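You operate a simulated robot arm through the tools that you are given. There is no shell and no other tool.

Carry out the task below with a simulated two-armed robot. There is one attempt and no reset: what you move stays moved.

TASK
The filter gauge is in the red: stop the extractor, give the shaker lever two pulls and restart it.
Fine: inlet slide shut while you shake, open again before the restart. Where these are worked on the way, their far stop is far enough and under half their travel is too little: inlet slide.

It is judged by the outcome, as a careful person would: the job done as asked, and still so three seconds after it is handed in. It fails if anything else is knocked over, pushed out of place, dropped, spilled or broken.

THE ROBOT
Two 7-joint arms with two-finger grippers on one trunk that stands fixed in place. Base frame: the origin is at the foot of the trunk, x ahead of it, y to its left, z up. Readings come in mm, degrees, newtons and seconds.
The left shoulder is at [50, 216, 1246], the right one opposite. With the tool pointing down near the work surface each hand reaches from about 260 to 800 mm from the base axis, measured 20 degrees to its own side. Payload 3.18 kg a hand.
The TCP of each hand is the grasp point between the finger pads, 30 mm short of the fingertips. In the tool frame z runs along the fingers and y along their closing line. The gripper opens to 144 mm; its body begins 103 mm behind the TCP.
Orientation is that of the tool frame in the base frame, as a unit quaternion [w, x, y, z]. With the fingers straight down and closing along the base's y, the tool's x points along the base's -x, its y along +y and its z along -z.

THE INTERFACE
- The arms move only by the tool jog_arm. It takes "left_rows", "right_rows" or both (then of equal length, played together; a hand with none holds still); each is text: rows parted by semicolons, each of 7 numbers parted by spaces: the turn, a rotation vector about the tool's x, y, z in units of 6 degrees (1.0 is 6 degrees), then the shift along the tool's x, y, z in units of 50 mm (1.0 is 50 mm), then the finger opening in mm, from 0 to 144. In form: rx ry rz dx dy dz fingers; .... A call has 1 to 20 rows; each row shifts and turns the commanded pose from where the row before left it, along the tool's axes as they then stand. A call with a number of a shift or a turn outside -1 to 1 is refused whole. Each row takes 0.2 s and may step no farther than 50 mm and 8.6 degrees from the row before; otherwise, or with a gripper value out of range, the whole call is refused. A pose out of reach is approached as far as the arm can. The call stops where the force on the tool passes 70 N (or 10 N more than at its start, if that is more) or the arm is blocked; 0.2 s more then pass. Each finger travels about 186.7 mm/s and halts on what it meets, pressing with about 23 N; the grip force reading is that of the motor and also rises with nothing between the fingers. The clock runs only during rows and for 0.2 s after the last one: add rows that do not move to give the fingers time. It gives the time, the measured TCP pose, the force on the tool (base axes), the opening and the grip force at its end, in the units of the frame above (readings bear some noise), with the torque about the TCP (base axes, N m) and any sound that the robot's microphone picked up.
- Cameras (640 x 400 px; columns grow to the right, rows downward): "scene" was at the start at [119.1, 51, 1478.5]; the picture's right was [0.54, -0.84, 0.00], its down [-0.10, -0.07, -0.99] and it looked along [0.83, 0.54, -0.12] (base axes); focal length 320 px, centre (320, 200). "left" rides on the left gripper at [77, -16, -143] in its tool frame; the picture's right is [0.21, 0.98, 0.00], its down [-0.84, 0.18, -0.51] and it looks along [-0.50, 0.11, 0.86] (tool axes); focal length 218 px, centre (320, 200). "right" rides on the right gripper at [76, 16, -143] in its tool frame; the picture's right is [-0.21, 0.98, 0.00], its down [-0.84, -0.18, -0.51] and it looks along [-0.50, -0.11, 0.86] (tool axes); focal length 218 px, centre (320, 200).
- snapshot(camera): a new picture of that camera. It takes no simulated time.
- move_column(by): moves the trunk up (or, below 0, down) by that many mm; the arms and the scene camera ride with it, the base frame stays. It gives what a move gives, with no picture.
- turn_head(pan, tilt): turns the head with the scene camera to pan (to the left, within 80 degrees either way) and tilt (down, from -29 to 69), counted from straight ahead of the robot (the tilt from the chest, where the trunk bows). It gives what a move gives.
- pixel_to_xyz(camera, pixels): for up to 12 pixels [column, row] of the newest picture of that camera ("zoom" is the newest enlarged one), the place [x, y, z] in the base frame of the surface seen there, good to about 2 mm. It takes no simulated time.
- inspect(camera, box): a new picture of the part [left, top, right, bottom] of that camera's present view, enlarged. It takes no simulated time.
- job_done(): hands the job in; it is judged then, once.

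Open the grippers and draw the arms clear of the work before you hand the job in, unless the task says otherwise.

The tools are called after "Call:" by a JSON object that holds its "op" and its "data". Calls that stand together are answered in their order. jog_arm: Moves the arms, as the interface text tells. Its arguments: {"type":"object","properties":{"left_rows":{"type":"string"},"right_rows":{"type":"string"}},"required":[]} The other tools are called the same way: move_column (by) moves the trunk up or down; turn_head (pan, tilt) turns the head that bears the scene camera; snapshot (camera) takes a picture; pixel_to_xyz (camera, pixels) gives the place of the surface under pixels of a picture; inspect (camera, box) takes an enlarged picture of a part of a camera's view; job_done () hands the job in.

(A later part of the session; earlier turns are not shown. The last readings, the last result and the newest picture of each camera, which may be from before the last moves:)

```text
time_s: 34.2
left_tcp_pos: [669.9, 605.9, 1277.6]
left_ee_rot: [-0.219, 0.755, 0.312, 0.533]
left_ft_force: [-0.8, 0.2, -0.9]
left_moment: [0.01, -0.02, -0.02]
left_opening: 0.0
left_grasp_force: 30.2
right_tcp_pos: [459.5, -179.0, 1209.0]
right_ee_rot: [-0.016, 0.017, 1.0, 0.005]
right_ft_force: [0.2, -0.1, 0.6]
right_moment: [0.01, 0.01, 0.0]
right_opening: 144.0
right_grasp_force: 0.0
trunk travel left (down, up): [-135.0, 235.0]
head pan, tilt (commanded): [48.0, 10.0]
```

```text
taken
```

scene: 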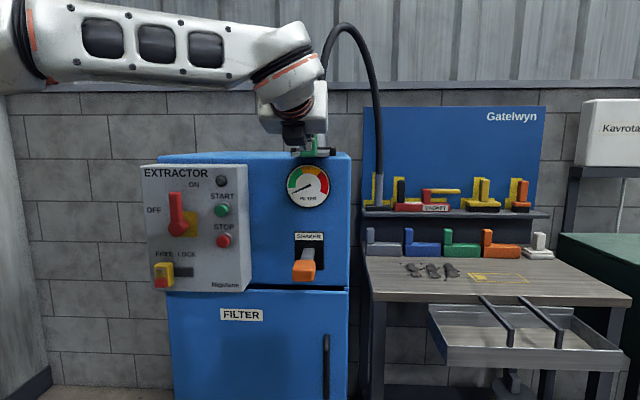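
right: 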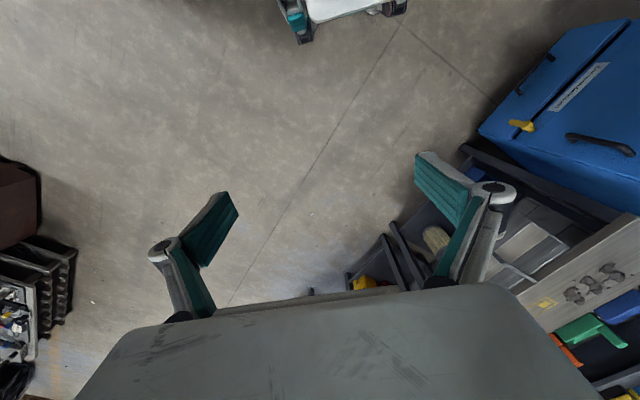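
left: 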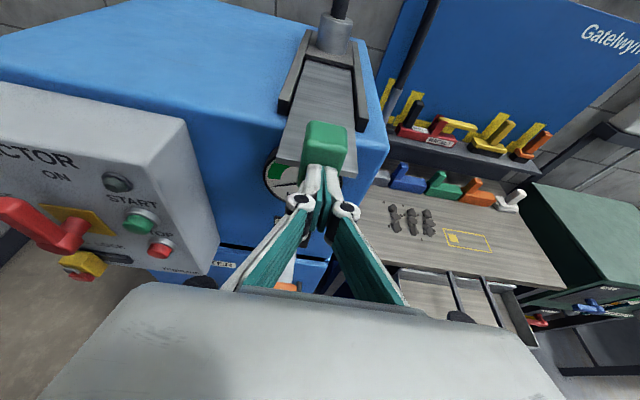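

Force is still near zero; I check whether the knob has begun to move by measuring it now.

Call:
{"op": "pixel_to_xyz", "data": {"camera": "left", "pixels": [[327, 130], [312, 150], [340, 150], [290, 150], [317, 170], [333, 170]]}}

Call:
{"op": "inspect", "data": {"camera": "left", "box": [260, 0, 400, 220]}}

```text
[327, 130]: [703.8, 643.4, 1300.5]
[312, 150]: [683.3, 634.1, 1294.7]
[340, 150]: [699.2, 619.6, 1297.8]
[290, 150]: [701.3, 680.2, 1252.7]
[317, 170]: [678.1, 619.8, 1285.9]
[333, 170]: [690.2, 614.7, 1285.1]
```

```text
1.82 times, centred on (330, 110) of left
```

zoom: 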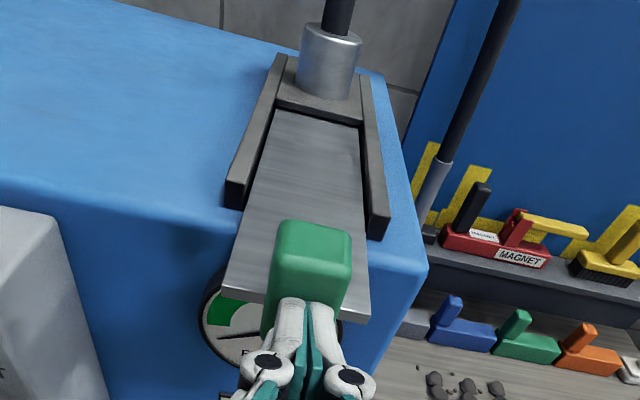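

The knob's front has moved from u≈909 to ≈932, so the slide glides freely. I keep pushing it in.

Call:
{"op": "jog_arm", "data": {"left_rows": "0 0 0 0.1 0 0.283 0; 0 0 0 0.1 0 0.283 0; 0 0 0 0.1 0 0.283 0; 0 0 0 0.1 0 0.283 0; 0 0 0 0 0 0 0"}}

Call:
{"op": "snapshot", "data": {"camera": "left"}}

```text
time_s: 35.3
left_tcp_pos: [703.2, 639.0, 1279.2]
left_ee_rot: [-0.213, 0.758, 0.316, 0.53]
left_ft_force: [-37.4, -22.6, -2.3]
left_moment: [-0.16, -0.17, 0.31]
left_opening: 6.4
left_grasp_force: 30.7
right_tcp_pos: [451.7, -181.3, 1212.8]
right_ee_rot: [-0.012, 0.016, 1.0, 0.006]
right_ft_force: [-1.2, 0.7, 0.4]
right_moment: [-0.02, -0.08, -0.02]
right_opening: 144.1
right_grasp_force: 0.1
trunk travel left (down, up): [-135.0, 235.0]
head pan, tilt (commanded): [48.0, 10.0]
stopped in row 5 (left hand): the force on the tool passed its limit at 83 N (the readings are from after the stop); the commanded pose is now the measured one
```

```text
taken
```

left: 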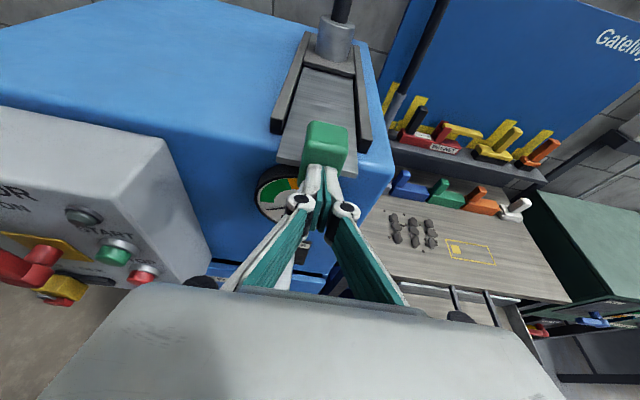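

It hit a firm stop with the fingertips ~70 mm further in than at the start. I measure the knob and pipe base to confirm, then back the fingers off.

Call:
{"op": "pixel_to_xyz", "data": {"camera": "left", "pixels": [[327, 128], [312, 150], [340, 150], [285, 155], [328, 68], [300, 80]]}}

Call:
{"op": "jog_arm", "data": {"left_rows": "0 0 0 -0.067 0 -0.188 0; 0 0 0 -0.2 0 -0.565 0; 0 0 0 -0.3 0 -0.85 0; 0 0 0 0 0 0 0"}}

Call:
{"op": "inspect", "data": {"camera": "left", "box": [240, 0, 440, 220]}}

Call:
{"op": "snapshot", "data": {"camera": "scene"}}

```text
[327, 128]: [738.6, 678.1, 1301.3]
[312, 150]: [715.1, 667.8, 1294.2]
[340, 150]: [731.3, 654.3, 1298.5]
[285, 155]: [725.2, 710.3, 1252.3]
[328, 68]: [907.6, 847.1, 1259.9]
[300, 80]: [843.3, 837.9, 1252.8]
```

```text
time_s: 36.3
left_tcp_pos: [650.3, 584.1, 1271.4]
left_ee_rot: [-0.215, 0.761, 0.314, 0.526]
left_ft_force: [0.6, -0.7, -0.2]
left_moment: [0.01, -0.02, 0.02]
left_opening: 0.0
left_grasp_force: 30.6
right_tcp_pos: [460.2, -177.7, 1207.4]
right_ee_rot: [-0.018, 0.017, 1.0, 0.004]
right_ft_force: [0.7, 0.1, 0.3]
right_moment: [0.01, 0.01, -0.01]
right_opening: 144.2
right_grasp_force: 0.0
trunk travel left (down, up): [-135.0, 235.0]
head pan, tilt (commanded): [48.0, 10.0]
```

```text
1.82 times, centred on (340, 110) of left
```

zoom: 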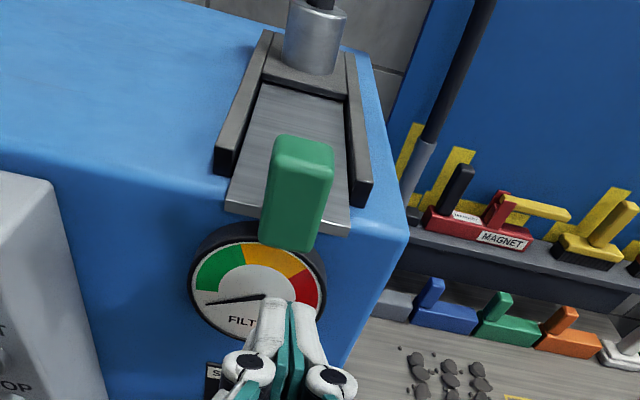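

```text
taken
```

scene: 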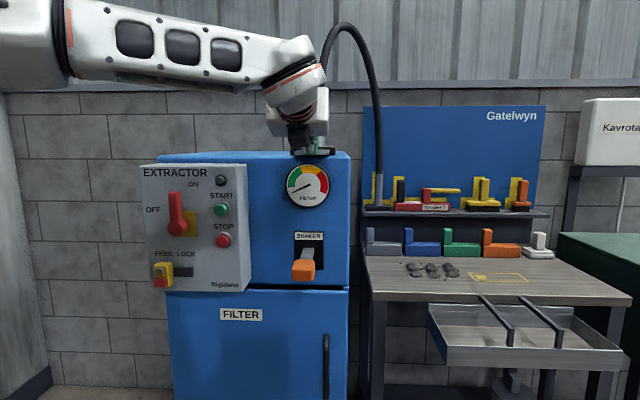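

The slide's knob moved in 70 mm to its stop (u≈909→980): shut. Now I lower the hand toward the shaker lever, staying in front of it, and look closely at its plate; first up-close imaging from a safe distance.

Call:
{"op": "inspect", "data": {"camera": "scene", "box": [275, 222, 345, 292]}}

Call:
{"op": "pixel_to_xyz", "data": {"camera": "scene", "pixels": [[309, 237], [300, 245], [319, 245], [298, 266], [321, 262], [308, 250], [304, 262], [304, 276], [294, 270], [314, 270], [308, 256], [303, 240]]}}

```text
5.71 times, centred on (310, 257) of scene
```

zoom: 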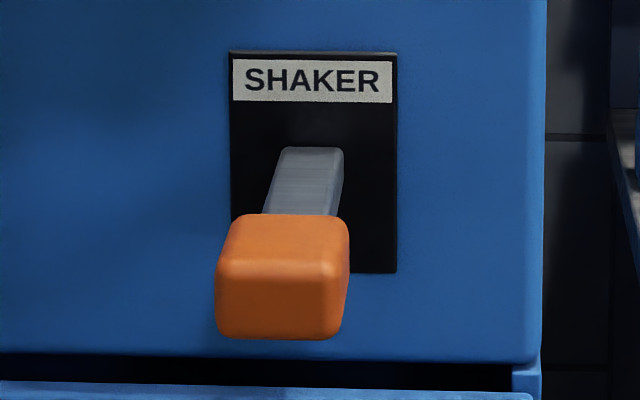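

```text
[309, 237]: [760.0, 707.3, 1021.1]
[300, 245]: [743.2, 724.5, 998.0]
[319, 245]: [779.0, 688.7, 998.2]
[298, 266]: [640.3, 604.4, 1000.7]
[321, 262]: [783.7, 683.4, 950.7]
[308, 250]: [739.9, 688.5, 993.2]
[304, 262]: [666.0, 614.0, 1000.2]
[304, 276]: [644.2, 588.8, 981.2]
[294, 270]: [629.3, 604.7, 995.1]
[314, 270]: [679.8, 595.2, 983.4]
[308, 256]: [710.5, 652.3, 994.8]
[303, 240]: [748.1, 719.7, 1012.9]
```

The lever sits level at mid-plate: pivot near u≈1037, knob centre about u≈890, v≈37, z≈983, ~45 mm wide. I retreat, descend in front of it and open the fingers to 100 mm.

Call:
{"op": "jog_arm", "data": {"left_rows": "0 0 0 -0.284 0 -0.748 0; 0 0 0 -0.284 0 -0.748 0; 0 0 0 -0.77 -0.1 0.292 0; 0 0 0 -0.77 -0.1 0.292 0; 0 0 0 -0.77 0 0.292 50; 0 0 0 -0.77 0 0.292 100; 0 0 0 -0.77 0 0.292 100; 0 0 0 -0.77 0 0.292 100; 0 0 0 -0.77 0 0.292 100; 0 0 0 0 0 0 100"}}

Call:
{"op": "snapshot", "data": {"camera": "left"}}

Call:
{"op": "snapshot", "data": {"camera": "scene"}}

```text
time_s: 38.5
left_tcp_pos: [587.9, 537.2, 983.8]
left_ee_rot: [-0.215, 0.76, 0.315, 0.526]
left_ft_force: [-0.1, -0.9, 0.0]
left_moment: [-0.02, 0.03, -0.04]
left_opening: 100.3
left_grasp_force: 0.0
right_tcp_pos: [457.5, -177.4, 1208.3]
right_ee_rot: [-0.016, 0.017, 1.0, 0.003]
right_ft_force: [-0.6, -0.5, 0.1]
right_moment: [-0.03, 0.0, 0.0]
right_opening: 144.1
right_grasp_force: 0.2
trunk travel left (down, up): [-135.0, 235.0]
head pan, tilt (commanded): [48.0, 10.0]
```

```text
taken
```

left: 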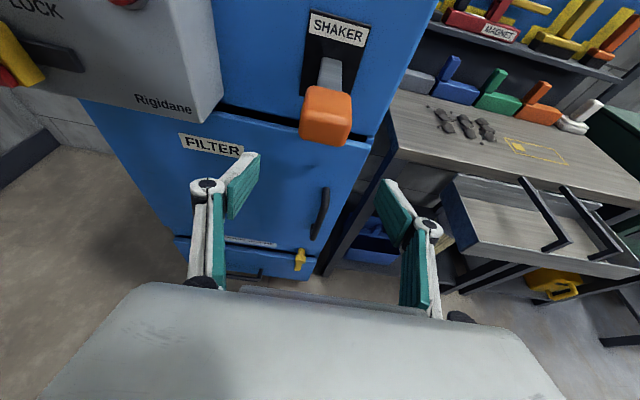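

```text
taken
```

scene: 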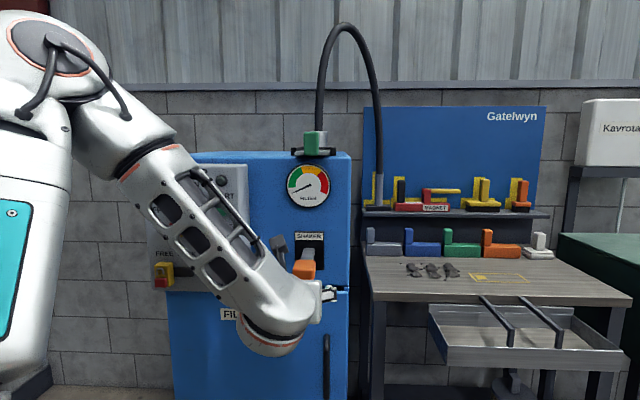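

The hand is level with the knob (v≈36, z≈984) and the open fingers straddle it. I advance 92 mm so the pads flank the knob, then close gently.

Call:
{"op": "jog_arm", "data": {"left_rows": "0 0 0 0.218 0 0.573 100; 0 0 0 0.218 0 0.573 100; 0 0 0 0.218 0 0.573 100; 0 0 0 0 0 0 100"}}

Call:
{"op": "snapshot", "data": {"camera": "left"}}

```text
time_s: 39.5
left_tcp_pos: [655.6, 600.6, 984.1]
left_ee_rot: [-0.215, 0.76, 0.314, 0.527]
left_ft_force: [-0.3, 0.3, -0.6]
left_moment: [0.0, -0.01, 0.02]
left_opening: 100.1
left_grasp_force: 0.0
right_tcp_pos: [458.4, -179.3, 1208.7]
right_ee_rot: [-0.016, 0.016, 1.0, 0.004]
right_ft_force: [-0.5, -0.5, 0.8]
right_moment: [0.01, -0.03, 0.02]
right_opening: 144.1
right_grasp_force: 0.0
trunk travel left (down, up): [-135.0, 235.0]
head pan, tilt (commanded): [48.0, 10.0]
```

```text
taken
```

left: 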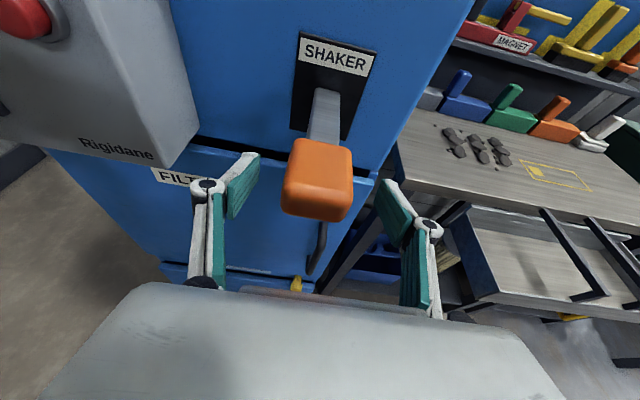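

The knob (316,180) lies between the pads. I close the fingers on it.

Call:
{"op": "jog_arm", "data": {"left_rows": "0 0 0 0 0 0 30; 0 0 0 0 0 0 30; 0 0 0 0 0 0 30"}}

Call:
{"op": "snapshot", "data": {"camera": "left"}}

```text
time_s: 40.3
left_tcp_pos: [652.3, 602.8, 982.4]
left_ee_rot: [-0.215, 0.759, 0.316, 0.526]
left_ft_force: [-7.4, 13.4, 0.4]
left_moment: [0.43, 0.71, 0.71]
left_opening: 49.4
left_grasp_force: 45.2
right_tcp_pos: [458.8, -177.5, 1210.3]
right_ee_rot: [-0.015, 0.017, 1.0, 0.005]
right_ft_force: [-0.3, 0.2, 0.3]
right_moment: [-0.05, 0.0, 0.01]
right_opening: 144.2
right_grasp_force: 0.1
trunk travel left (down, up): [-135.0, 235.0]
head pan, tilt (commanded): [48.0, 10.0]
```

```text
taken
```

left: 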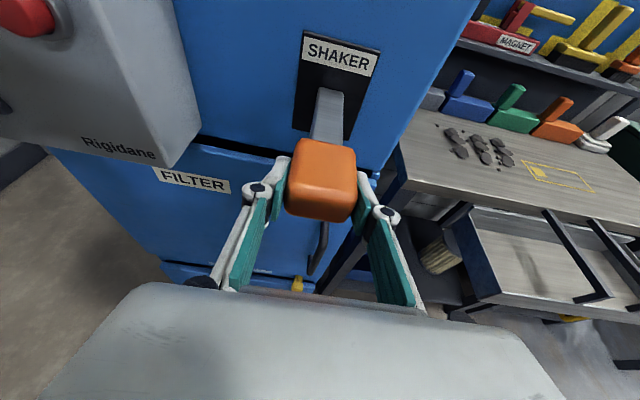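

The knob is held at 49 mm with a slight side force; I relieve that by 3 mm and try pulling down 20 mm along the arc.

Call:
{"op": "jog_arm", "data": {"left_rows": "0 0 0 0 -0.07 0 30; 0 0 0 -0.187 0 0.071 30; 0 0 0 -0.18 0 0.09 30; 0 0 0 0 0 0 30"}}

Call:
{"op": "inspect", "data": {"camera": "left", "box": [200, 20, 440, 240]}}

```text
time_s: 41.3
left_tcp_pos: [651.9, 602.0, 969.5]
left_ee_rot: [-0.216, 0.759, 0.318, 0.525]
left_ft_force: [10.7, 14.8, 16.3]
left_moment: [1.35, -1.05, -0.14]
left_opening: 49.6
left_grasp_force: 44.6
right_tcp_pos: [458.9, -179.1, 1208.9]
right_ee_rot: [-0.016, 0.017, 1.0, 0.005]
right_ft_force: [-0.3, -0.1, -0.3]
right_moment: [-0.01, -0.01, 0.0]
right_opening: 144.0
right_grasp_force: 0.0
trunk travel left (down, up): [-135.0, 235.0]
head pan, tilt (commanded): [48.0, 10.0]
```

```text
1.82 times, centred on (320, 130) of left
```

zoom: 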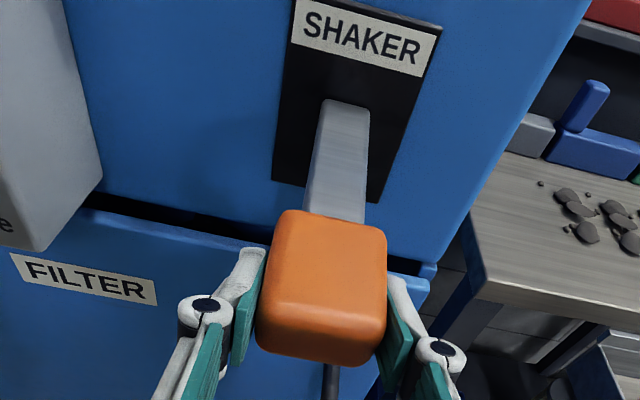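

The hand went down 13 mm with ~16 N upward resistance. I check whether the lever itself turned.

Call:
{"op": "pixel_to_xyz", "data": {"camera": "zoom", "pixels": [[330, 235], [320, 290], [345, 180], [345, 130], [300, 330]]}}

Call:
{"op": "inspect", "data": {"camera": "scene", "box": [260, 222, 360, 300]}}

```text
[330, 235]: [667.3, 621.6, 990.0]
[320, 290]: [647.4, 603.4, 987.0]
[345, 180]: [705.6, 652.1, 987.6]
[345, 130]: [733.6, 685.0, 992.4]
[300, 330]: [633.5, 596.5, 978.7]
```

```text
5.13 times, centred on (310, 261) of scene
```

zoom: 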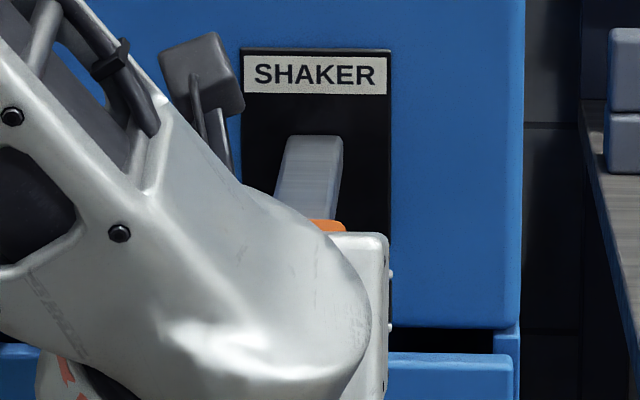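

The knob top fell from z≈1000 to ≈988, so the lever swings down. I continue along the arc another 20°.

Call:
{"op": "jog_arm", "data": {"left_rows": "0 0 0 -0.226 0 0.133 30; 0 0 0 -0.214 0 0.152 30; 0 0 0 -0.199 0 0.170 30; 0 0 0 -0.184 0 0.185 30; 0 0 0 0 0 0 30"}}

Call:
{"op": "inspect", "data": {"camera": "left", "box": [200, 20, 440, 240]}}

```text
time_s: 42.5
left_tcp_pos: [652.1, 602.7, 968.1]
left_ee_rot: [-0.217, 0.759, 0.317, 0.525]
left_ft_force: [15.1, 10.3, 15.8]
left_moment: [1.13, -1.1, -0.24]
left_opening: 49.6
left_grasp_force: 44.9
left hand out of reach, approached as far as the arm can: row 1, 2, 3, 4
right_tcp_pos: [460.5, -178.3, 1209.5]
right_ee_rot: [-0.016, 0.017, 1.0, 0.005]
right_ft_force: [-0.2, -0.9, -0.2]
right_moment: [-0.01, 0.02, 0.0]
right_opening: 144.0
right_grasp_force: 0.0
trunk travel left (down, up): [-135.0, 235.0]
head pan, tilt (commanded): [48.0, 10.0]
```

```text
1.82 times, centred on (320, 130) of left
```

zoom: 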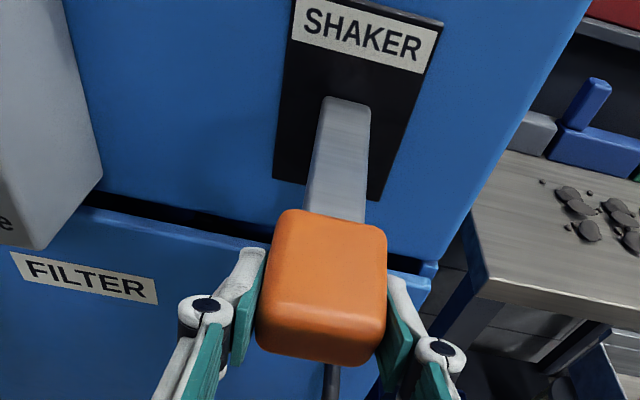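

The arm can't go lower at this nearly level hand angle (reach limit, lever only ~5° down). With the knob still held I turn the hand nose-down about the grasp point, which lets the pads pivot on the knob and frees the wrist.

Call:
{"op": "jog_arm", "data": {"left_rows": "0 -1 0 0 0 0 30; 0 -1 0 0 0 0 30; 0 0 0 0 0 0 30"}}

```text
time_s: 43.3
left_tcp_pos: [650.3, 601.1, 966.4]
left_ee_rot: [-0.18, 0.811, 0.334, 0.445]
left_ft_force: [-1.4, 3.8, 12.3]
left_moment: [1.1, -0.83, -0.39]
left_opening: 49.5
left_grasp_force: 45.3
right_tcp_pos: [456.7, -179.6, 1209.6]
right_ee_rot: [-0.016, 0.017, 1.0, 0.004]
right_ft_force: [0.1, 0.0, -0.8]
right_moment: [-0.02, -0.03, -0.02]
right_opening: 143.9
right_grasp_force: 0.1
trunk travel left (down, up): [-135.0, 235.0]
head pan, tilt (commanded): [48.0, 10.0]
```

That works with little force. I tilt three more steps nose-down.

Call:
{"op": "jog_arm", "data": {"left_rows": "0 -1 0 0 0 0 30; 0 -1 0 0 0 0 30; 0 -1 0 0 0 0 30; 0 0 0 0 0 0 30"}}

Call:
{"op": "snapshot", "data": {"camera": "left"}}

Call:
{"op": "inspect", "data": {"camera": "scene", "box": [200, 122, 400, 300]}}

```text
time_s: 44.3
left_tcp_pos: [651.2, 601.7, 967.5]
left_ee_rot: [-0.126, 0.87, 0.357, 0.315]
left_ft_force: [7.7, 15.9, 16.7]
left_moment: [1.3, -1.15, 0.07]
left_opening: 49.5
left_grasp_force: 45.6
right_tcp_pos: [457.7, -177.7, 1208.5]
right_ee_rot: [-0.016, 0.017, 1.0, 0.004]
right_ft_force: [-0.5, -0.5, 0.5]
right_moment: [0.01, -0.02, 0.01]
right_opening: 144.1
right_grasp_force: 0.1
trunk travel left (down, up): [-135.0, 235.0]
head pan, tilt (commanded): [48.0, 10.0]
```

```text
taken
```

left: 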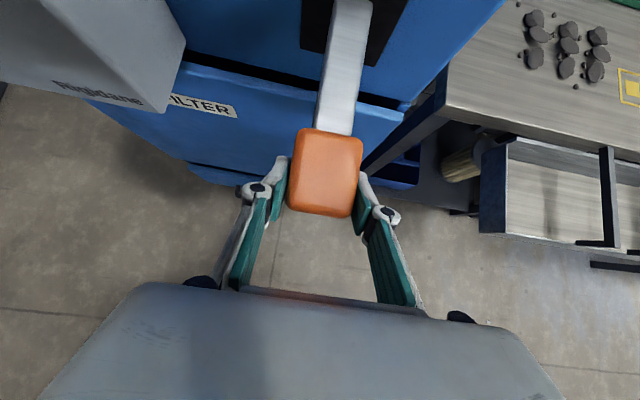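

```text
2.25 times, centred on (300, 211) of scene
```

zoom: 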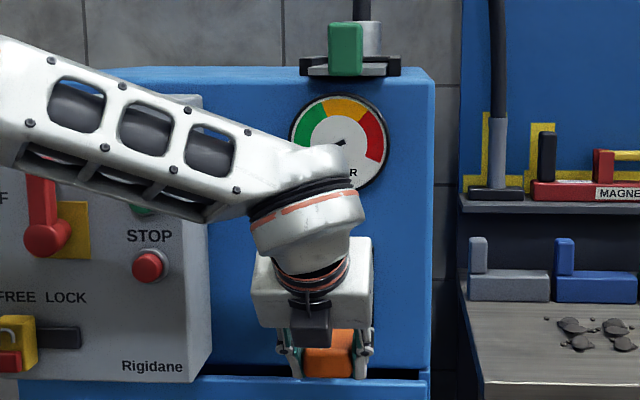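

The knob stays held at a 40° tilt. I resume pulling down along the arc, 15° first.

Call:
{"op": "jog_arm", "data": {"left_rows": "0 0 0 -0.131 0 0.226 30; 0 0 0 -0.112 0 0.237 30; 0 0 0 -0.09 0 0.245 30; 0 0 0 0 0 0 30"}}

Call:
{"op": "snapshot", "data": {"camera": "left"}}

```text
time_s: 45.3
left_tcp_pos: [656.8, 607.8, 929.7]
left_ee_rot: [-0.127, 0.869, 0.359, 0.315]
left_ft_force: [2.1, 16.8, 21.4]
left_moment: [1.12, -0.95, 0.33]
left_opening: 48.4
left_grasp_force: 45.8
right_tcp_pos: [457.9, -178.9, 1208.9]
right_ee_rot: [-0.016, 0.016, 1.0, 0.004]
right_ft_force: [-0.3, 0.1, 0.8]
right_moment: [0.03, 0.04, 0.01]
right_opening: 143.9
right_grasp_force: 0.1
trunk travel left (down, up): [-135.0, 235.0]
head pan, tilt (commanded): [48.0, 10.0]
```

```text
taken
```

left: 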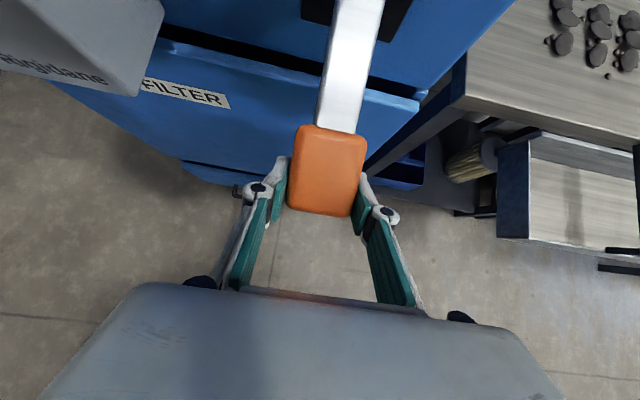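

The lever follows (about 21° down, ~21 N). I carry on down the arc.

Call:
{"op": "jog_arm", "data": {"left_rows": "0 0 0 -0.069 0 0.252 30; 0 0 0 -0.047 0 0.258 30; 0 0 0 -0.025 0 0.26 30; 0 0 0 0 0 0 30"}}

Call:
{"op": "snapshot", "data": {"camera": "left"}}

```text
time_s: 46.3
left_tcp_pos: [668.2, 618.7, 889.9]
left_ee_rot: [-0.126, 0.871, 0.36, 0.309]
left_ft_force: [-7.1, 7.0, 7.5]
left_moment: [-0.28, 0.27, 0.36]
left_opening: 47.2
left_grasp_force: 45.1
right_tcp_pos: [459.2, -178.8, 1207.9]
right_ee_rot: [-0.018, 0.017, 1.0, 0.005]
right_ft_force: [-0.2, 0.4, -0.4]
right_moment: [0.03, 0.03, 0.03]
right_opening: 144.1
right_grasp_force: 0.1
trunk travel left (down, up): [-135.0, 235.0]
head pan, tilt (commanded): [48.0, 10.0]
```

```text
taken
```

left: 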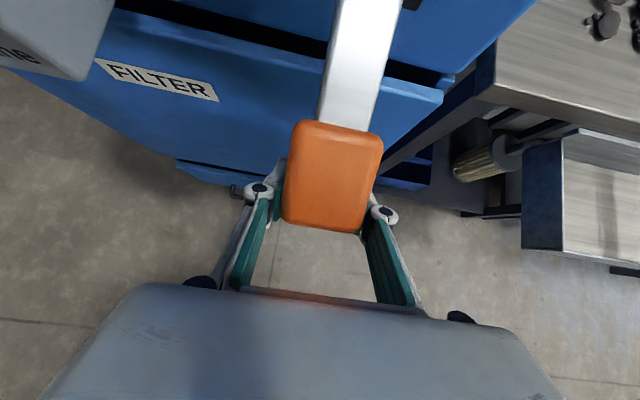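

Force fell and the knob sits higher between the pads (332,175), so the lever may have met its stop with the pads slipping. I measure the knob and shaft.

Call:
{"op": "pixel_to_xyz", "data": {"camera": "left", "pixels": [[332, 135], [330, 170], [325, 210], [350, 100], [360, 40], [300, 130], [365, 130], [298, 215], [345, 225]]}}

Call:
{"op": "inspect", "data": {"camera": "scene", "box": [260, 200, 360, 320]}}

```text
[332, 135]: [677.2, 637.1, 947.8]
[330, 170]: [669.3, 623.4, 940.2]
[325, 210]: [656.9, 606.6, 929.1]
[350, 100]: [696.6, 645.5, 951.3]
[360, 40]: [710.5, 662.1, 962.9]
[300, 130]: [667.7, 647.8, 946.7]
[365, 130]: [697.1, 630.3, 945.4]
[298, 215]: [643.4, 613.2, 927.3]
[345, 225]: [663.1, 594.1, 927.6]
```

```text
3.33 times, centred on (310, 260) of scene
```

zoom: 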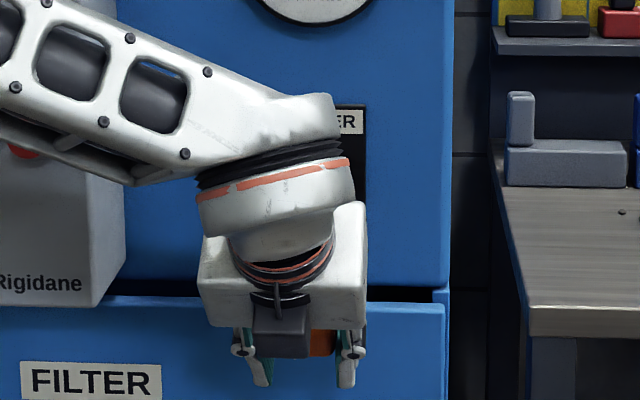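

Knob top and shaft slope at ~27–28° now, and only ~7 N remains, so it looks like the lever hit its lower stop and the pads slid. I bring it back up along the same arc with the grip kept, so it returns under control.

Call:
{"op": "jog_arm", "data": {"left_rows": "0 0 0 0.025 0 -0.26 30; 0 0 0 0.047 0 -0.258 30; 0 0 0 0 0 0 30"}}

Call:
{"op": "snapshot", "data": {"camera": "left"}}

```text
time_s: 47.1
left_tcp_pos: [660.2, 610.8, 911.2]
left_ee_rot: [-0.125, 0.872, 0.36, 0.308]
left_ft_force: [-12.4, -5.0, -9.3]
left_moment: [-0.9, 0.7, 0.0]
left_opening: 47.2
left_grasp_force: 44.8
right_tcp_pos: [460.4, -178.8, 1210.1]
right_ee_rot: [-0.017, 0.017, 1.0, 0.005]
right_ft_force: [-0.8, -0.2, 0.0]
right_moment: [-0.01, 0.0, -0.02]
right_opening: 144.2
right_grasp_force: 0.1
trunk travel left (down, up): [-135.0, 235.0]
head pan, tilt (commanded): [48.0, 10.0]
```

```text
taken
```

left: 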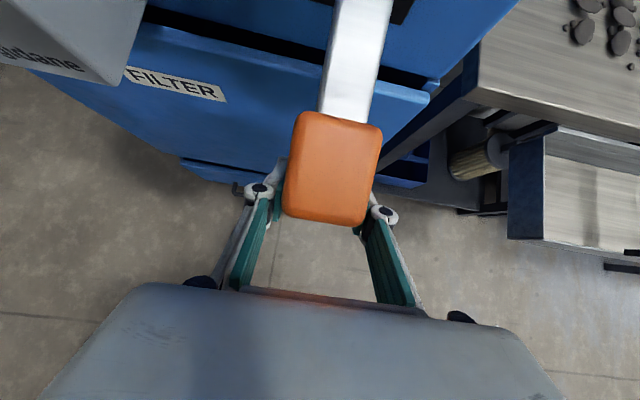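

The tool now feels a downward drag of ~9 N, so the lever has friction and must be carried back up. I measure where it is now.

Call:
{"op": "pixel_to_xyz", "data": {"camera": "left", "pixels": [[335, 120], [332, 160], [325, 210], [348, 95], [360, 40]]}}

Call:
{"op": "jog_arm", "data": {"left_rows": "0 0 0 0.069 0 -0.252 30; 0 0 0 0.09 0 -0.245 30; 0 0 0 0 0 0 30"}}

Call:
{"op": "snapshot", "data": {"camera": "left"}}

Call:
{"op": "pixel_to_xyz", "data": {"camera": "left", "pixels": [[335, 120], [332, 160], [325, 210], [348, 95], [360, 40]]}}

```text
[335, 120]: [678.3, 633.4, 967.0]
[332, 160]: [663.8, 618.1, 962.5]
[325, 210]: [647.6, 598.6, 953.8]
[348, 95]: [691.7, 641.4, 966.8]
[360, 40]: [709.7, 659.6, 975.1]
```

```text
time_s: 47.9
left_tcp_pos: [653.7, 604.9, 941.9]
left_ee_rot: [-0.126, 0.87, 0.36, 0.312]
left_ft_force: [-6.4, 3.8, -4.5]
left_moment: [-0.76, 0.63, 0.14]
left_opening: 47.3
left_grasp_force: 44.5
right_tcp_pos: [458.4, -177.4, 1209.1]
right_ee_rot: [-0.015, 0.016, 1.0, 0.005]
right_ft_force: [0.0, -1.2, 0.2]
right_moment: [0.01, 0.0, 0.0]
right_opening: 144.0
right_grasp_force: 0.1
trunk travel left (down, up): [-135.0, 235.0]
head pan, tilt (commanded): [48.0, 10.0]
```

```text
taken
```

left: 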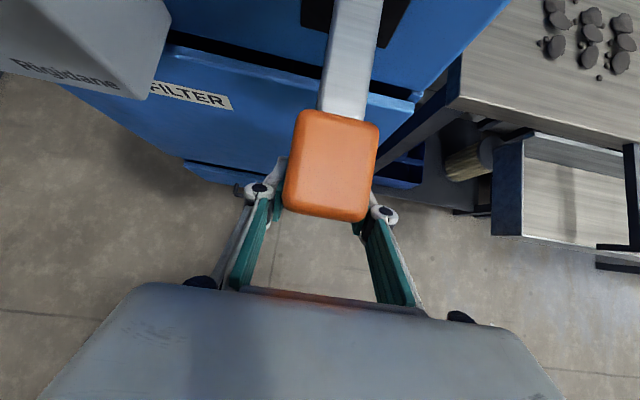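

```text
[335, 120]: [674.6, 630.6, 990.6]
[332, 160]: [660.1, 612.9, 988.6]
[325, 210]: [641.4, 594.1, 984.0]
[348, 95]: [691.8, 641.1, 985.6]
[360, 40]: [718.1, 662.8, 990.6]
```

The knob top is back to z≈984–990 (about 7° below level). One more step up to bring it fully to its rest position.

Call:
{"op": "jog_arm", "data": {"left_rows": "0 0 0 0.12 0 -0.16 30; 0 0 0 0.1 0 -0.13 30; 0 0 0 0 0 0 30"}}

Call:
{"op": "snapshot", "data": {"camera": "left"}}

Call:
{"op": "pixel_to_xyz", "data": {"camera": "left", "pixels": [[335, 120], [332, 160], [325, 205], [345, 95], [355, 40]]}}

```text
time_s: 48.7
left_tcp_pos: [653.8, 602.6, 957.2]
left_ee_rot: [-0.126, 0.871, 0.36, 0.31]
left_ft_force: [-13.4, -7.3, -13.6]
left_moment: [-0.17, -0.27, -0.06]
left_opening: 47.1
left_grasp_force: 44.7
right_tcp_pos: [459.4, -178.5, 1208.4]
right_ee_rot: [-0.016, 0.017, 1.0, 0.005]
right_ft_force: [0.4, 0.9, 0.6]
right_moment: [0.03, -0.01, -0.03]
right_opening: 143.9
right_grasp_force: 0.0
trunk travel left (down, up): [-135.0, 235.0]
head pan, tilt (commanded): [48.0, 10.0]
```

```text
taken
```

left: 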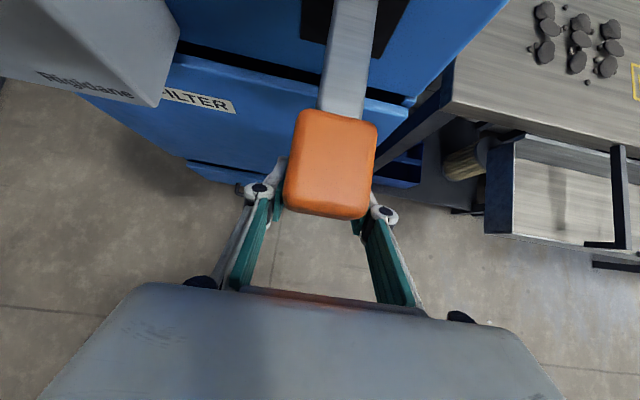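

```text
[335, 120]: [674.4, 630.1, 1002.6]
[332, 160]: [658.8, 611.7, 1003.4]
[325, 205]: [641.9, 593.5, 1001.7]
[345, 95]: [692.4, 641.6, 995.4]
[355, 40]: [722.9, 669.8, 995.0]
```

The lever is level again (top z≈1002): one full pull done. I open the fingers and withdraw them along their own axis, then close them for a firm press from above as the second pull.

Call:
{"op": "jog_arm", "data": {"left_rows": "0 0 0 0 0 0 70; 0 0 0 0 0 0 100; 0 0 0 0 0 -0.6 100; 0 0 0 0 0 -0.8 100; 0 0 0 0 0 -0.8 100; 0 0 0 0 0 0 60; 0 0 0 0 0 0 0; 0 0 0 0 0 0 0"}}

Call:
{"op": "snapshot", "data": {"camera": "left"}}

Call:
{"op": "inspect", "data": {"camera": "scene", "box": [200, 122, 400, 300]}}

```text
time_s: 50.5
left_tcp_pos: [603.6, 554.6, 1043.7]
left_ee_rot: [-0.126, 0.87, 0.359, 0.312]
left_ft_force: [-0.8, 0.2, -0.1]
left_moment: [-0.02, 0.0, -0.02]
left_opening: 0.0
left_grasp_force: 22.5
right_tcp_pos: [459.3, -178.6, 1208.6]
right_ee_rot: [-0.017, 0.016, 1.0, 0.004]
right_ft_force: [-0.4, -0.3, 0.5]
right_moment: [0.0, 0.06, -0.01]
right_opening: 143.8
right_grasp_force: 0.1
trunk travel left (down, up): [-135.0, 235.0]
head pan, tilt (commanded): [48.0, 10.0]
```

```text
taken
```

left: 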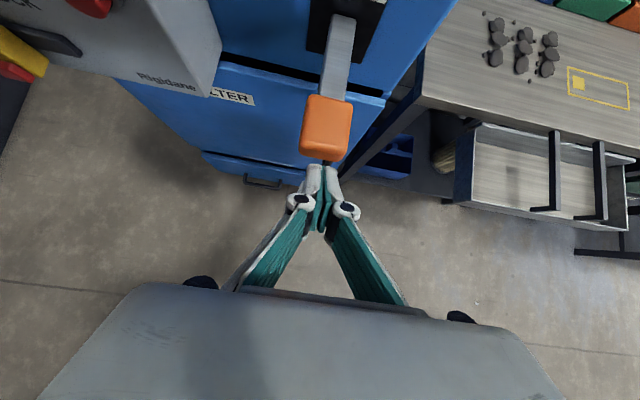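

```text
2.25 times, centred on (300, 211) of scene
```

zoom: 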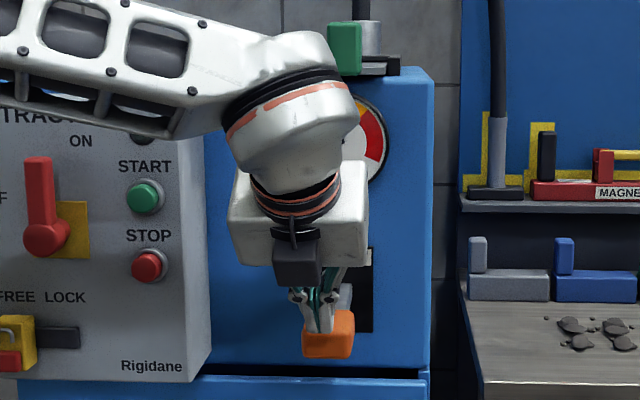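

The lever stays level after release. I move the closed fingertips above the knob's top (tip to u≈895, ~15 mm above it).

Call:
{"op": "jog_arm", "data": {"left_rows": "0 0 0 0.438 0.024 0.365 0; 0 0 0 0.438 0.024 0.365 0; 0 0 0 0 0 0 0"}}

Call:
{"op": "snapshot", "data": {"camera": "left"}}

Call:
{"op": "pixel_to_xyz", "data": {"camera": "left", "pixels": [[320, 130], [300, 150], [345, 150], [345, 95], [318, 172]]}}

```text
time_s: 51.3
left_tcp_pos: [644.8, 594.4, 1042.6]
left_ee_rot: [-0.126, 0.87, 0.359, 0.313]
left_ft_force: [0.2, 0.3, 0.6]
left_moment: [-0.02, -0.01, 0.0]
left_opening: 0.0
left_grasp_force: 23.3
right_tcp_pos: [459.3, -177.9, 1210.0]
right_ee_rot: [-0.016, 0.016, 1.0, 0.005]
right_ft_force: [0.2, -0.9, 0.1]
right_moment: [-0.02, 0.02, 0.03]
right_opening: 144.0
right_grasp_force: 0.0
trunk travel left (down, up): [-135.0, 235.0]
head pan, tilt (commanded): [48.0, 10.0]
```

```text
taken
```

left: 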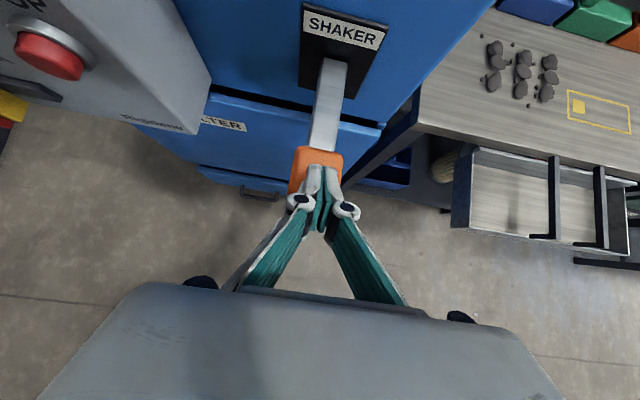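

```text
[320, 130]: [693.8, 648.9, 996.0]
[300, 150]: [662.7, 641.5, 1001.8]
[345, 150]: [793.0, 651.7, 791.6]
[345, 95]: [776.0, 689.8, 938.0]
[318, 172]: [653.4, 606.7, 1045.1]
```

The tips are over the knob. I press down in ~10 mm steps along the arc.

Call:
{"op": "jog_arm", "data": {"left_rows": "0 0 0 -0.19 0 0.232 0; 0 0 0 -0.12 0 0.16 0; 0 0 0 -0.12 0 0.16 0; 0 0 0 -0.113 0 0.167 0; 0 0 0 -0.113 0 0.167 0; 0 0 0 -0.113 0 0.167 0; 0 0 0 0 0 0 0"}}

Call:
{"op": "snapshot", "data": {"camera": "left"}}

```text
time_s: 52.9
left_tcp_pos: [650.5, 595.3, 978.0]
left_ee_rot: [-0.126, 0.87, 0.359, 0.313]
left_ft_force: [-0.2, 0.1, 6.0]
left_moment: [0.07, -0.06, 0.02]
left_opening: 6.0
left_grasp_force: 30.9
right_tcp_pos: [458.6, -179.8, 1210.2]
right_ee_rot: [-0.016, 0.018, 1.0, 0.005]
right_ft_force: [-0.7, 0.8, 0.1]
right_moment: [-0.01, -0.05, -0.02]
right_opening: 143.8
right_grasp_force: 0.0
trunk travel left (down, up): [-135.0, 235.0]
head pan, tilt (commanded): [48.0, 10.0]
```

```text
taken
```

left: 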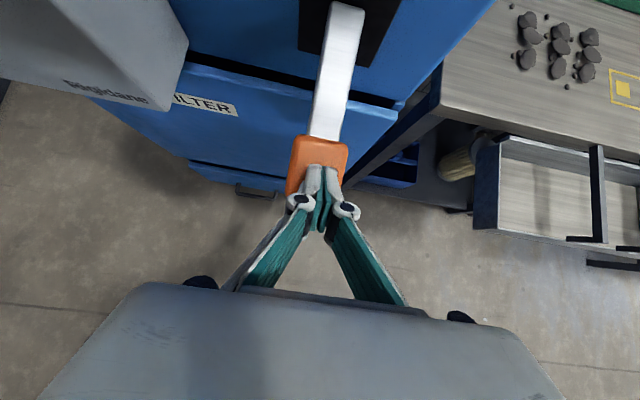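

The lever goes down under only ~6 N. I keep pressing until a firm stop shows.

Call:
{"op": "jog_arm", "data": {"left_rows": "0 0 0 -0.105 0 0.172 0; 0 0 0 -0.105 0 0.172 0; 0 0 0 -0.08 0 0.13 0; 0 0 0 0 0 0 0"}}

Call:
{"op": "snapshot", "data": {"camera": "left"}}

```text
time_s: 53.9
left_tcp_pos: [652.1, 598.9, 955.2]
left_ee_rot: [-0.126, 0.87, 0.359, 0.314]
left_ft_force: [-3.9, 1.4, 21.3]
left_moment: [0.15, -0.02, 0.1]
left_opening: 6.0
left_grasp_force: 30.9
right_tcp_pos: [456.7, -180.0, 1211.2]
right_ee_rot: [-0.014, 0.016, 1.0, 0.005]
right_ft_force: [-1.0, -0.1, 0.4]
right_moment: [0.0, 0.0, -0.01]
right_opening: 144.0
right_grasp_force: 0.0
trunk travel left (down, up): [-135.0, 235.0]
head pan, tilt (commanded): [48.0, 10.0]
```

```text
taken
```

left: 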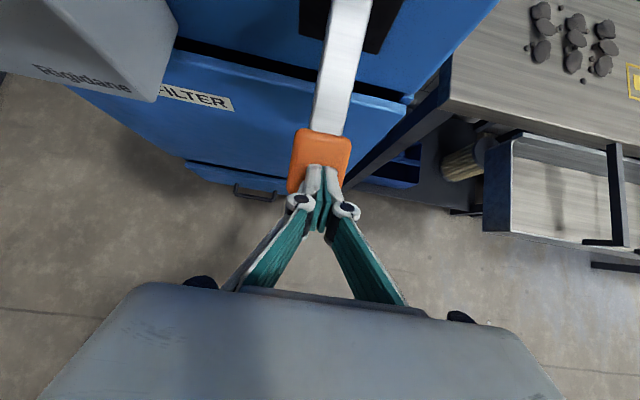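

Force rose to 21 N near 28°, hinting at the stop. I press a little further to confirm and measure the lever.

Call:
{"op": "jog_arm", "data": {"left_rows": "0 0 0 -0.08 0 0.13 0; 0 0 0 0 0 0 0"}}

Call:
{"op": "snapshot", "data": {"camera": "left"}}

Call:
{"op": "pixel_to_xyz", "data": {"camera": "left", "pixels": [[323, 140], [300, 150], [300, 175], [335, 110], [345, 50], [350, 20]]}}

```text
time_s: 54.5
left_tcp_pos: [652.1, 596.6, 953.9]
left_ee_rot: [-0.125, 0.868, 0.358, 0.32]
left_ft_force: [-10.1, 2.6, 47.2]
left_moment: [0.34, 0.04, 0.08]
left_opening: 5.9
left_grasp_force: 30.8
right_tcp_pos: [454.7, -181.4, 1212.6]
right_ee_rot: [-0.013, 0.017, 1.0, 0.007]
right_ft_force: [-0.4, -0.3, 0.3]
right_moment: [0.02, 0.0, 0.01]
right_opening: 143.9
right_grasp_force: 0.1
trunk travel left (down, up): [-135.0, 235.0]
head pan, tilt (commanded): [48.0, 10.0]
```

```text
taken
```

left: 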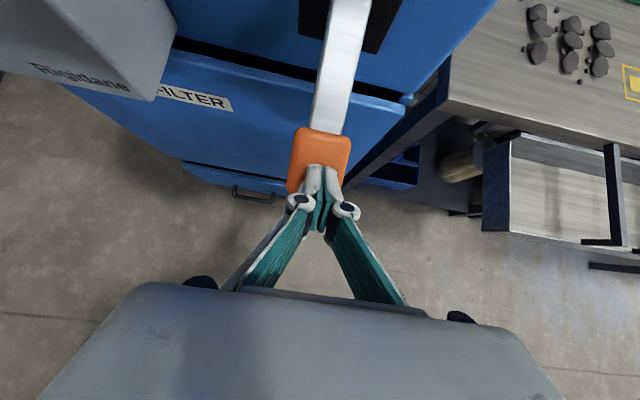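

```text
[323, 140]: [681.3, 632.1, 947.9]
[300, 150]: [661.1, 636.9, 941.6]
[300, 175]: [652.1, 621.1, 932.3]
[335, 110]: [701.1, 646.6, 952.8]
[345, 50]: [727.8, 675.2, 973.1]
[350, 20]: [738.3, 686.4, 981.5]
```

Firm stop at 47 N with the knob at the same height as in the first pull (rear top z≈948), so both pulls were full strokes. I lift off and see whether the lever returns by itself.

Call:
{"op": "jog_arm", "data": {"left_rows": "0 0 0 0 0 -0.3 0; 0 0 0 0 0 -0.6 0; 0 0 0 0 0 -0.6 0; 0 0 0 0 0 0 0"}}

Call:
{"op": "snapshot", "data": {"camera": "left"}}

Call:
{"op": "pixel_to_xyz", "data": {"camera": "left", "pixels": [[320, 150], [325, 130], [335, 110], [345, 50], [350, 20], [310, 165]]}}

```text
time_s: 55.5
left_tcp_pos: [619.5, 566.2, 1000.2]
left_ee_rot: [-0.127, 0.871, 0.36, 0.309]
left_ft_force: [-0.2, -0.2, -0.8]
left_moment: [0.0, 0.03, -0.04]
left_opening: 0.0
left_grasp_force: 30.4
right_tcp_pos: [459.7, -179.6, 1206.8]
right_ee_rot: [-0.018, 0.016, 1.0, 0.005]
right_ft_force: [0.1, -0.6, 0.5]
right_moment: [0.02, 0.02, 0.02]
right_opening: 144.1
right_grasp_force: 0.0
trunk travel left (down, up): [-135.0, 235.0]
head pan, tilt (commanded): [48.0, 10.0]
```

```text
taken
```

left: 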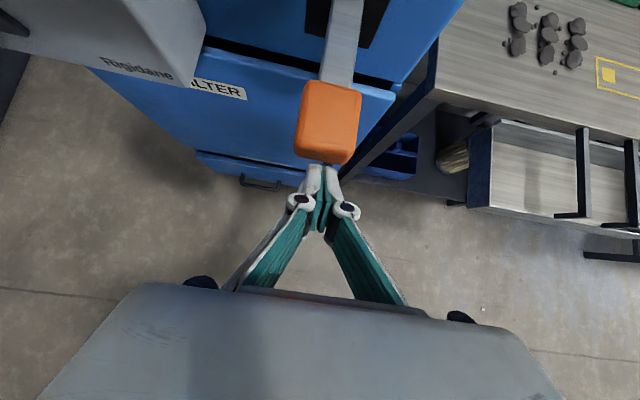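

```text
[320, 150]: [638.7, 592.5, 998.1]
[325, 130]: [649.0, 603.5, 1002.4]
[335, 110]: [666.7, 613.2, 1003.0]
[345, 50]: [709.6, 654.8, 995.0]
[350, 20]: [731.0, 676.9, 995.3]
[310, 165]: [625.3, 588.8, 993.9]
```

The lever sprang back level by itself: two pulls are done. Now the slide: I retreat, rise in front of it and tilt the hand back to ~70°.

Call:
{"op": "jog_arm", "data": {"left_rows": "0 0 0 -0.388 0 -0.315 0; 0 0 0 -0.388 0 -0.315 0; 0 0 0 0.609 0 -0.75 0; 0 0 0 0.609 0 -0.75 0; 0 0 0 0.609 0 -0.75 0; 0 0 0 0.609 0 -0.75 0; 0 0 0 0.609 0.08 -0.75 0; 0 0 0 0.609 0.08 -0.75 0; 0 1 0 0 0 0 40; 0 1 0 0 0 0 80; 0 1 0 0 0 0 80; 0 1 0 0 0 0 80; 0 1 0 0 0 0 80; 0 0 0 0 0 0 80"}}

Call:
{"op": "snapshot", "data": {"camera": "left"}}

Call:
{"op": "inspect", "data": {"camera": "scene", "box": [130, 110, 370, 300]}}

```text
time_s: 58.5
left_tcp_pos: [584.6, 525.4, 1290.3]
left_ee_rot: [-0.214, 0.76, 0.314, 0.527]
left_ft_force: [0.7, -0.1, -0.1]
left_moment: [-0.02, 0.0, -0.02]
left_opening: 80.2
left_grasp_force: 0.1
right_tcp_pos: [458.7, -179.2, 1209.1]
right_ee_rot: [-0.016, 0.017, 1.0, 0.004]
right_ft_force: [-0.2, 0.3, -0.1]
right_moment: [0.03, -0.02, -0.01]
right_opening: 144.2
right_grasp_force: 0.1
trunk travel left (down, up): [-135.0, 235.0]
head pan, tilt (commanded): [48.0, 10.0]
```

```text
taken
```

left: 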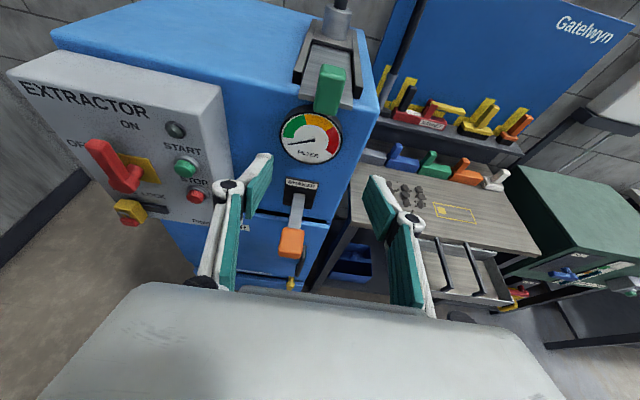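

```text
2.11 times, centred on (250, 205) of scene
```

zoom: 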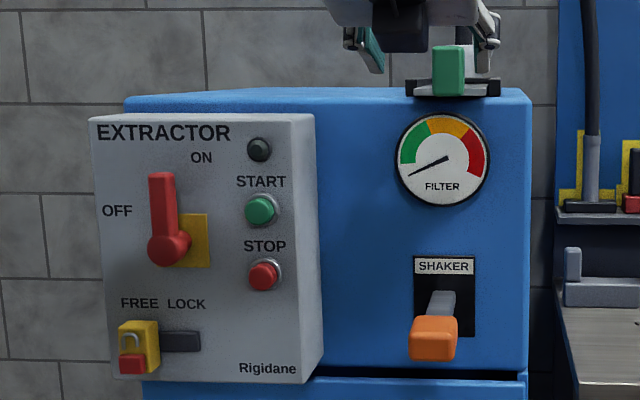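

The lever is level and the lamp off. I measure the slide knob (330,88 in the left view) before gripping it.

Call:
{"op": "pixel_to_xyz", "data": {"camera": "left", "pixels": [[333, 70], [322, 92], [342, 92], [328, 95], [326, 110], [300, 95], [352, 98]]}}

Call:
{"op": "inspect", "data": {"camera": "left", "box": [270, 20, 400, 130]}}

```text
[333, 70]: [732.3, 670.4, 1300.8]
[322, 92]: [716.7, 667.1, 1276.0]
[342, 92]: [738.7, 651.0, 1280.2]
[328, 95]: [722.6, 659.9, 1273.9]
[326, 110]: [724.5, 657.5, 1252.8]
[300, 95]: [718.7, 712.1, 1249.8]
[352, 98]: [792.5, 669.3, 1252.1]
```

```text
3.64 times, centred on (335, 75) of left
```

zoom: 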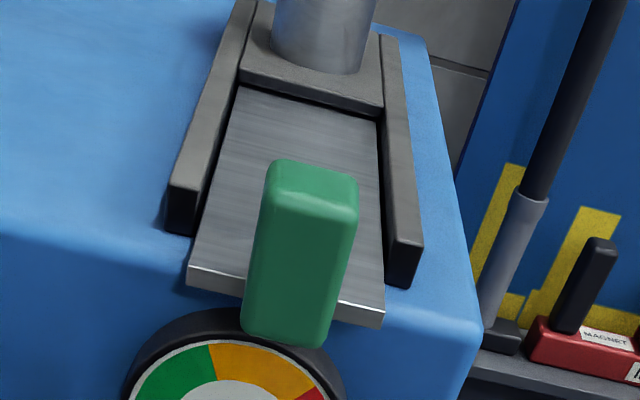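

Knob front is at u≈978, v≈46, z 1243–1301, in front of the plate's edge. I advance with fingers open 80 mm to flank it.

Call:
{"op": "jog_arm", "data": {"left_rows": "0 0 0 0.252 0.02 0.76 80; 0 0 0 0.252 0.02 0.76 80; 0 0 0 0.252 0.02 0.76 80; 0 0 0 0.252 0.02 0.76 80; 0 0 0 0 0 0 80"}}

Call:
{"op": "snapshot", "data": {"camera": "left"}}

```text
time_s: 59.7
left_tcp_pos: [704.5, 634.7, 1284.7]
left_ee_rot: [-0.215, 0.759, 0.314, 0.527]
left_ft_force: [-0.4, -1.0, -0.2]
left_moment: [-0.02, 0.02, -0.02]
left_opening: 80.1
left_grasp_force: 0.0
right_tcp_pos: [459.4, -178.7, 1210.2]
right_ee_rot: [-0.016, 0.016, 1.0, 0.005]
right_ft_force: [-0.7, -0.7, -1.0]
right_moment: [0.02, -0.05, -0.05]
right_opening: 143.9
right_grasp_force: 0.0
trunk travel left (down, up): [-135.0, 235.0]
head pan, tilt (commanded): [48.0, 10.0]
```

```text
taken
```

left: 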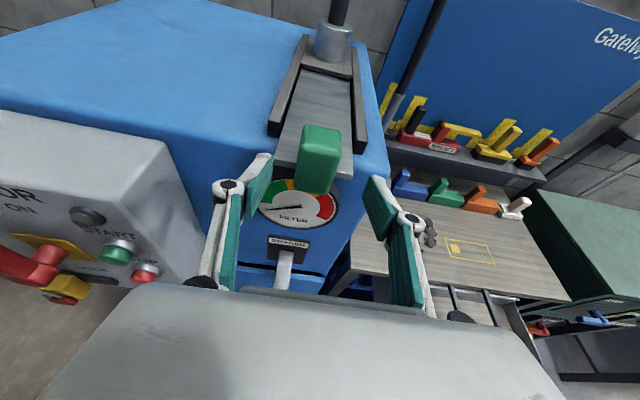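

The knob is centred between the fingers (318,158). I advance the last 41 mm, then close on it.

Call:
{"op": "jog_arm", "data": {"left_rows": "0 0 0 0.107 -0.03 0.398 80; 0 0 0 0.107 -0.03 0.398 80; 0 0 0 0 0 0 80; 0 0 0 0 0 0 20; 0 0 0 0 0 0 20; 0 0 0 0 0 0 20"}}

Call:
{"op": "snapshot", "data": {"camera": "left"}}

```text
time_s: 61.1
left_tcp_pos: [730.4, 666.3, 1279.1]
left_ee_rot: [-0.215, 0.76, 0.316, 0.526]
left_ft_force: [-2.9, 2.1, 1.0]
left_moment: [-0.09, 0.45, 0.1]
left_opening: 35.3
left_grasp_force: 45.1
right_tcp_pos: [458.1, -178.4, 1208.6]
right_ee_rot: [-0.016, 0.017, 1.0, 0.004]
right_ft_force: [0.9, 0.3, 0.3]
right_moment: [0.01, 0.0, 0.02]
right_opening: 144.0
right_grasp_force: 0.0
trunk travel left (down, up): [-135.0, 235.0]
head pan, tilt (commanded): [48.0, 10.0]
```

```text
taken
```

left: 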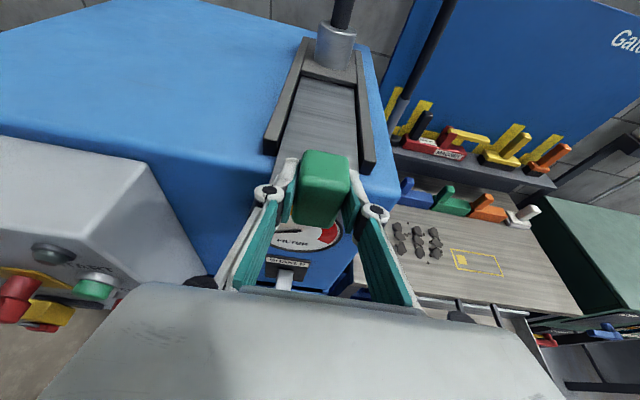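

Gripped at 35 mm. I pull the slide straight out, 60 mm first.

Call:
{"op": "jog_arm", "data": {"left_rows": "0 0 0 -0.085 0 -0.225 20; 0 0 0 -0.085 0 -0.225 20; 0 0 0 -0.085 0 -0.225 20; 0 0 0 -0.085 0 -0.225 20; 0 0 0 -0.085 0 -0.225 20; 0 0 0 0 0 0 20"}}

Call:
{"op": "snapshot", "data": {"camera": "left"}}

Call:
{"op": "pixel_to_xyz", "data": {"camera": "left", "pixels": [[322, 165], [318, 200], [300, 165], [345, 165], [285, 150], [320, 120]]}}

```text
time_s: 62.5
left_tcp_pos: [688.9, 623.4, 1279.4]
left_ee_rot: [-0.214, 0.761, 0.314, 0.526]
left_ft_force: [-0.2, 0.3, 0.0]
left_moment: [0.1, 0.13, -0.07]
left_opening: 35.5
left_grasp_force: 44.7
right_tcp_pos: [459.9, -178.2, 1209.0]
right_ee_rot: [-0.016, 0.016, 1.0, 0.004]
right_ft_force: [0.7, -0.1, -0.7]
right_moment: [-0.02, 0.0, 0.02]
right_opening: 144.1
right_grasp_force: 0.2
trunk travel left (down, up): [-135.0, 235.0]
head pan, tilt (commanded): [48.0, 10.0]
```

```text
taken
```

left: 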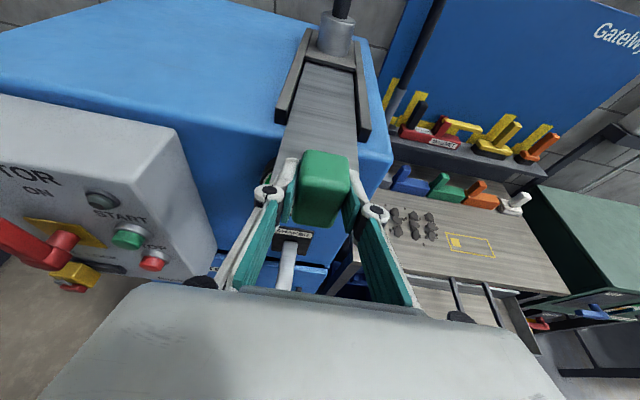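

```text
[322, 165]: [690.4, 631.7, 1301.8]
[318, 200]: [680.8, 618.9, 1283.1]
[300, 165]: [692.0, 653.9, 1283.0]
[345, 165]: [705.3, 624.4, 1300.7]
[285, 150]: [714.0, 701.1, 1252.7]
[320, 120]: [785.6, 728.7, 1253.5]
```

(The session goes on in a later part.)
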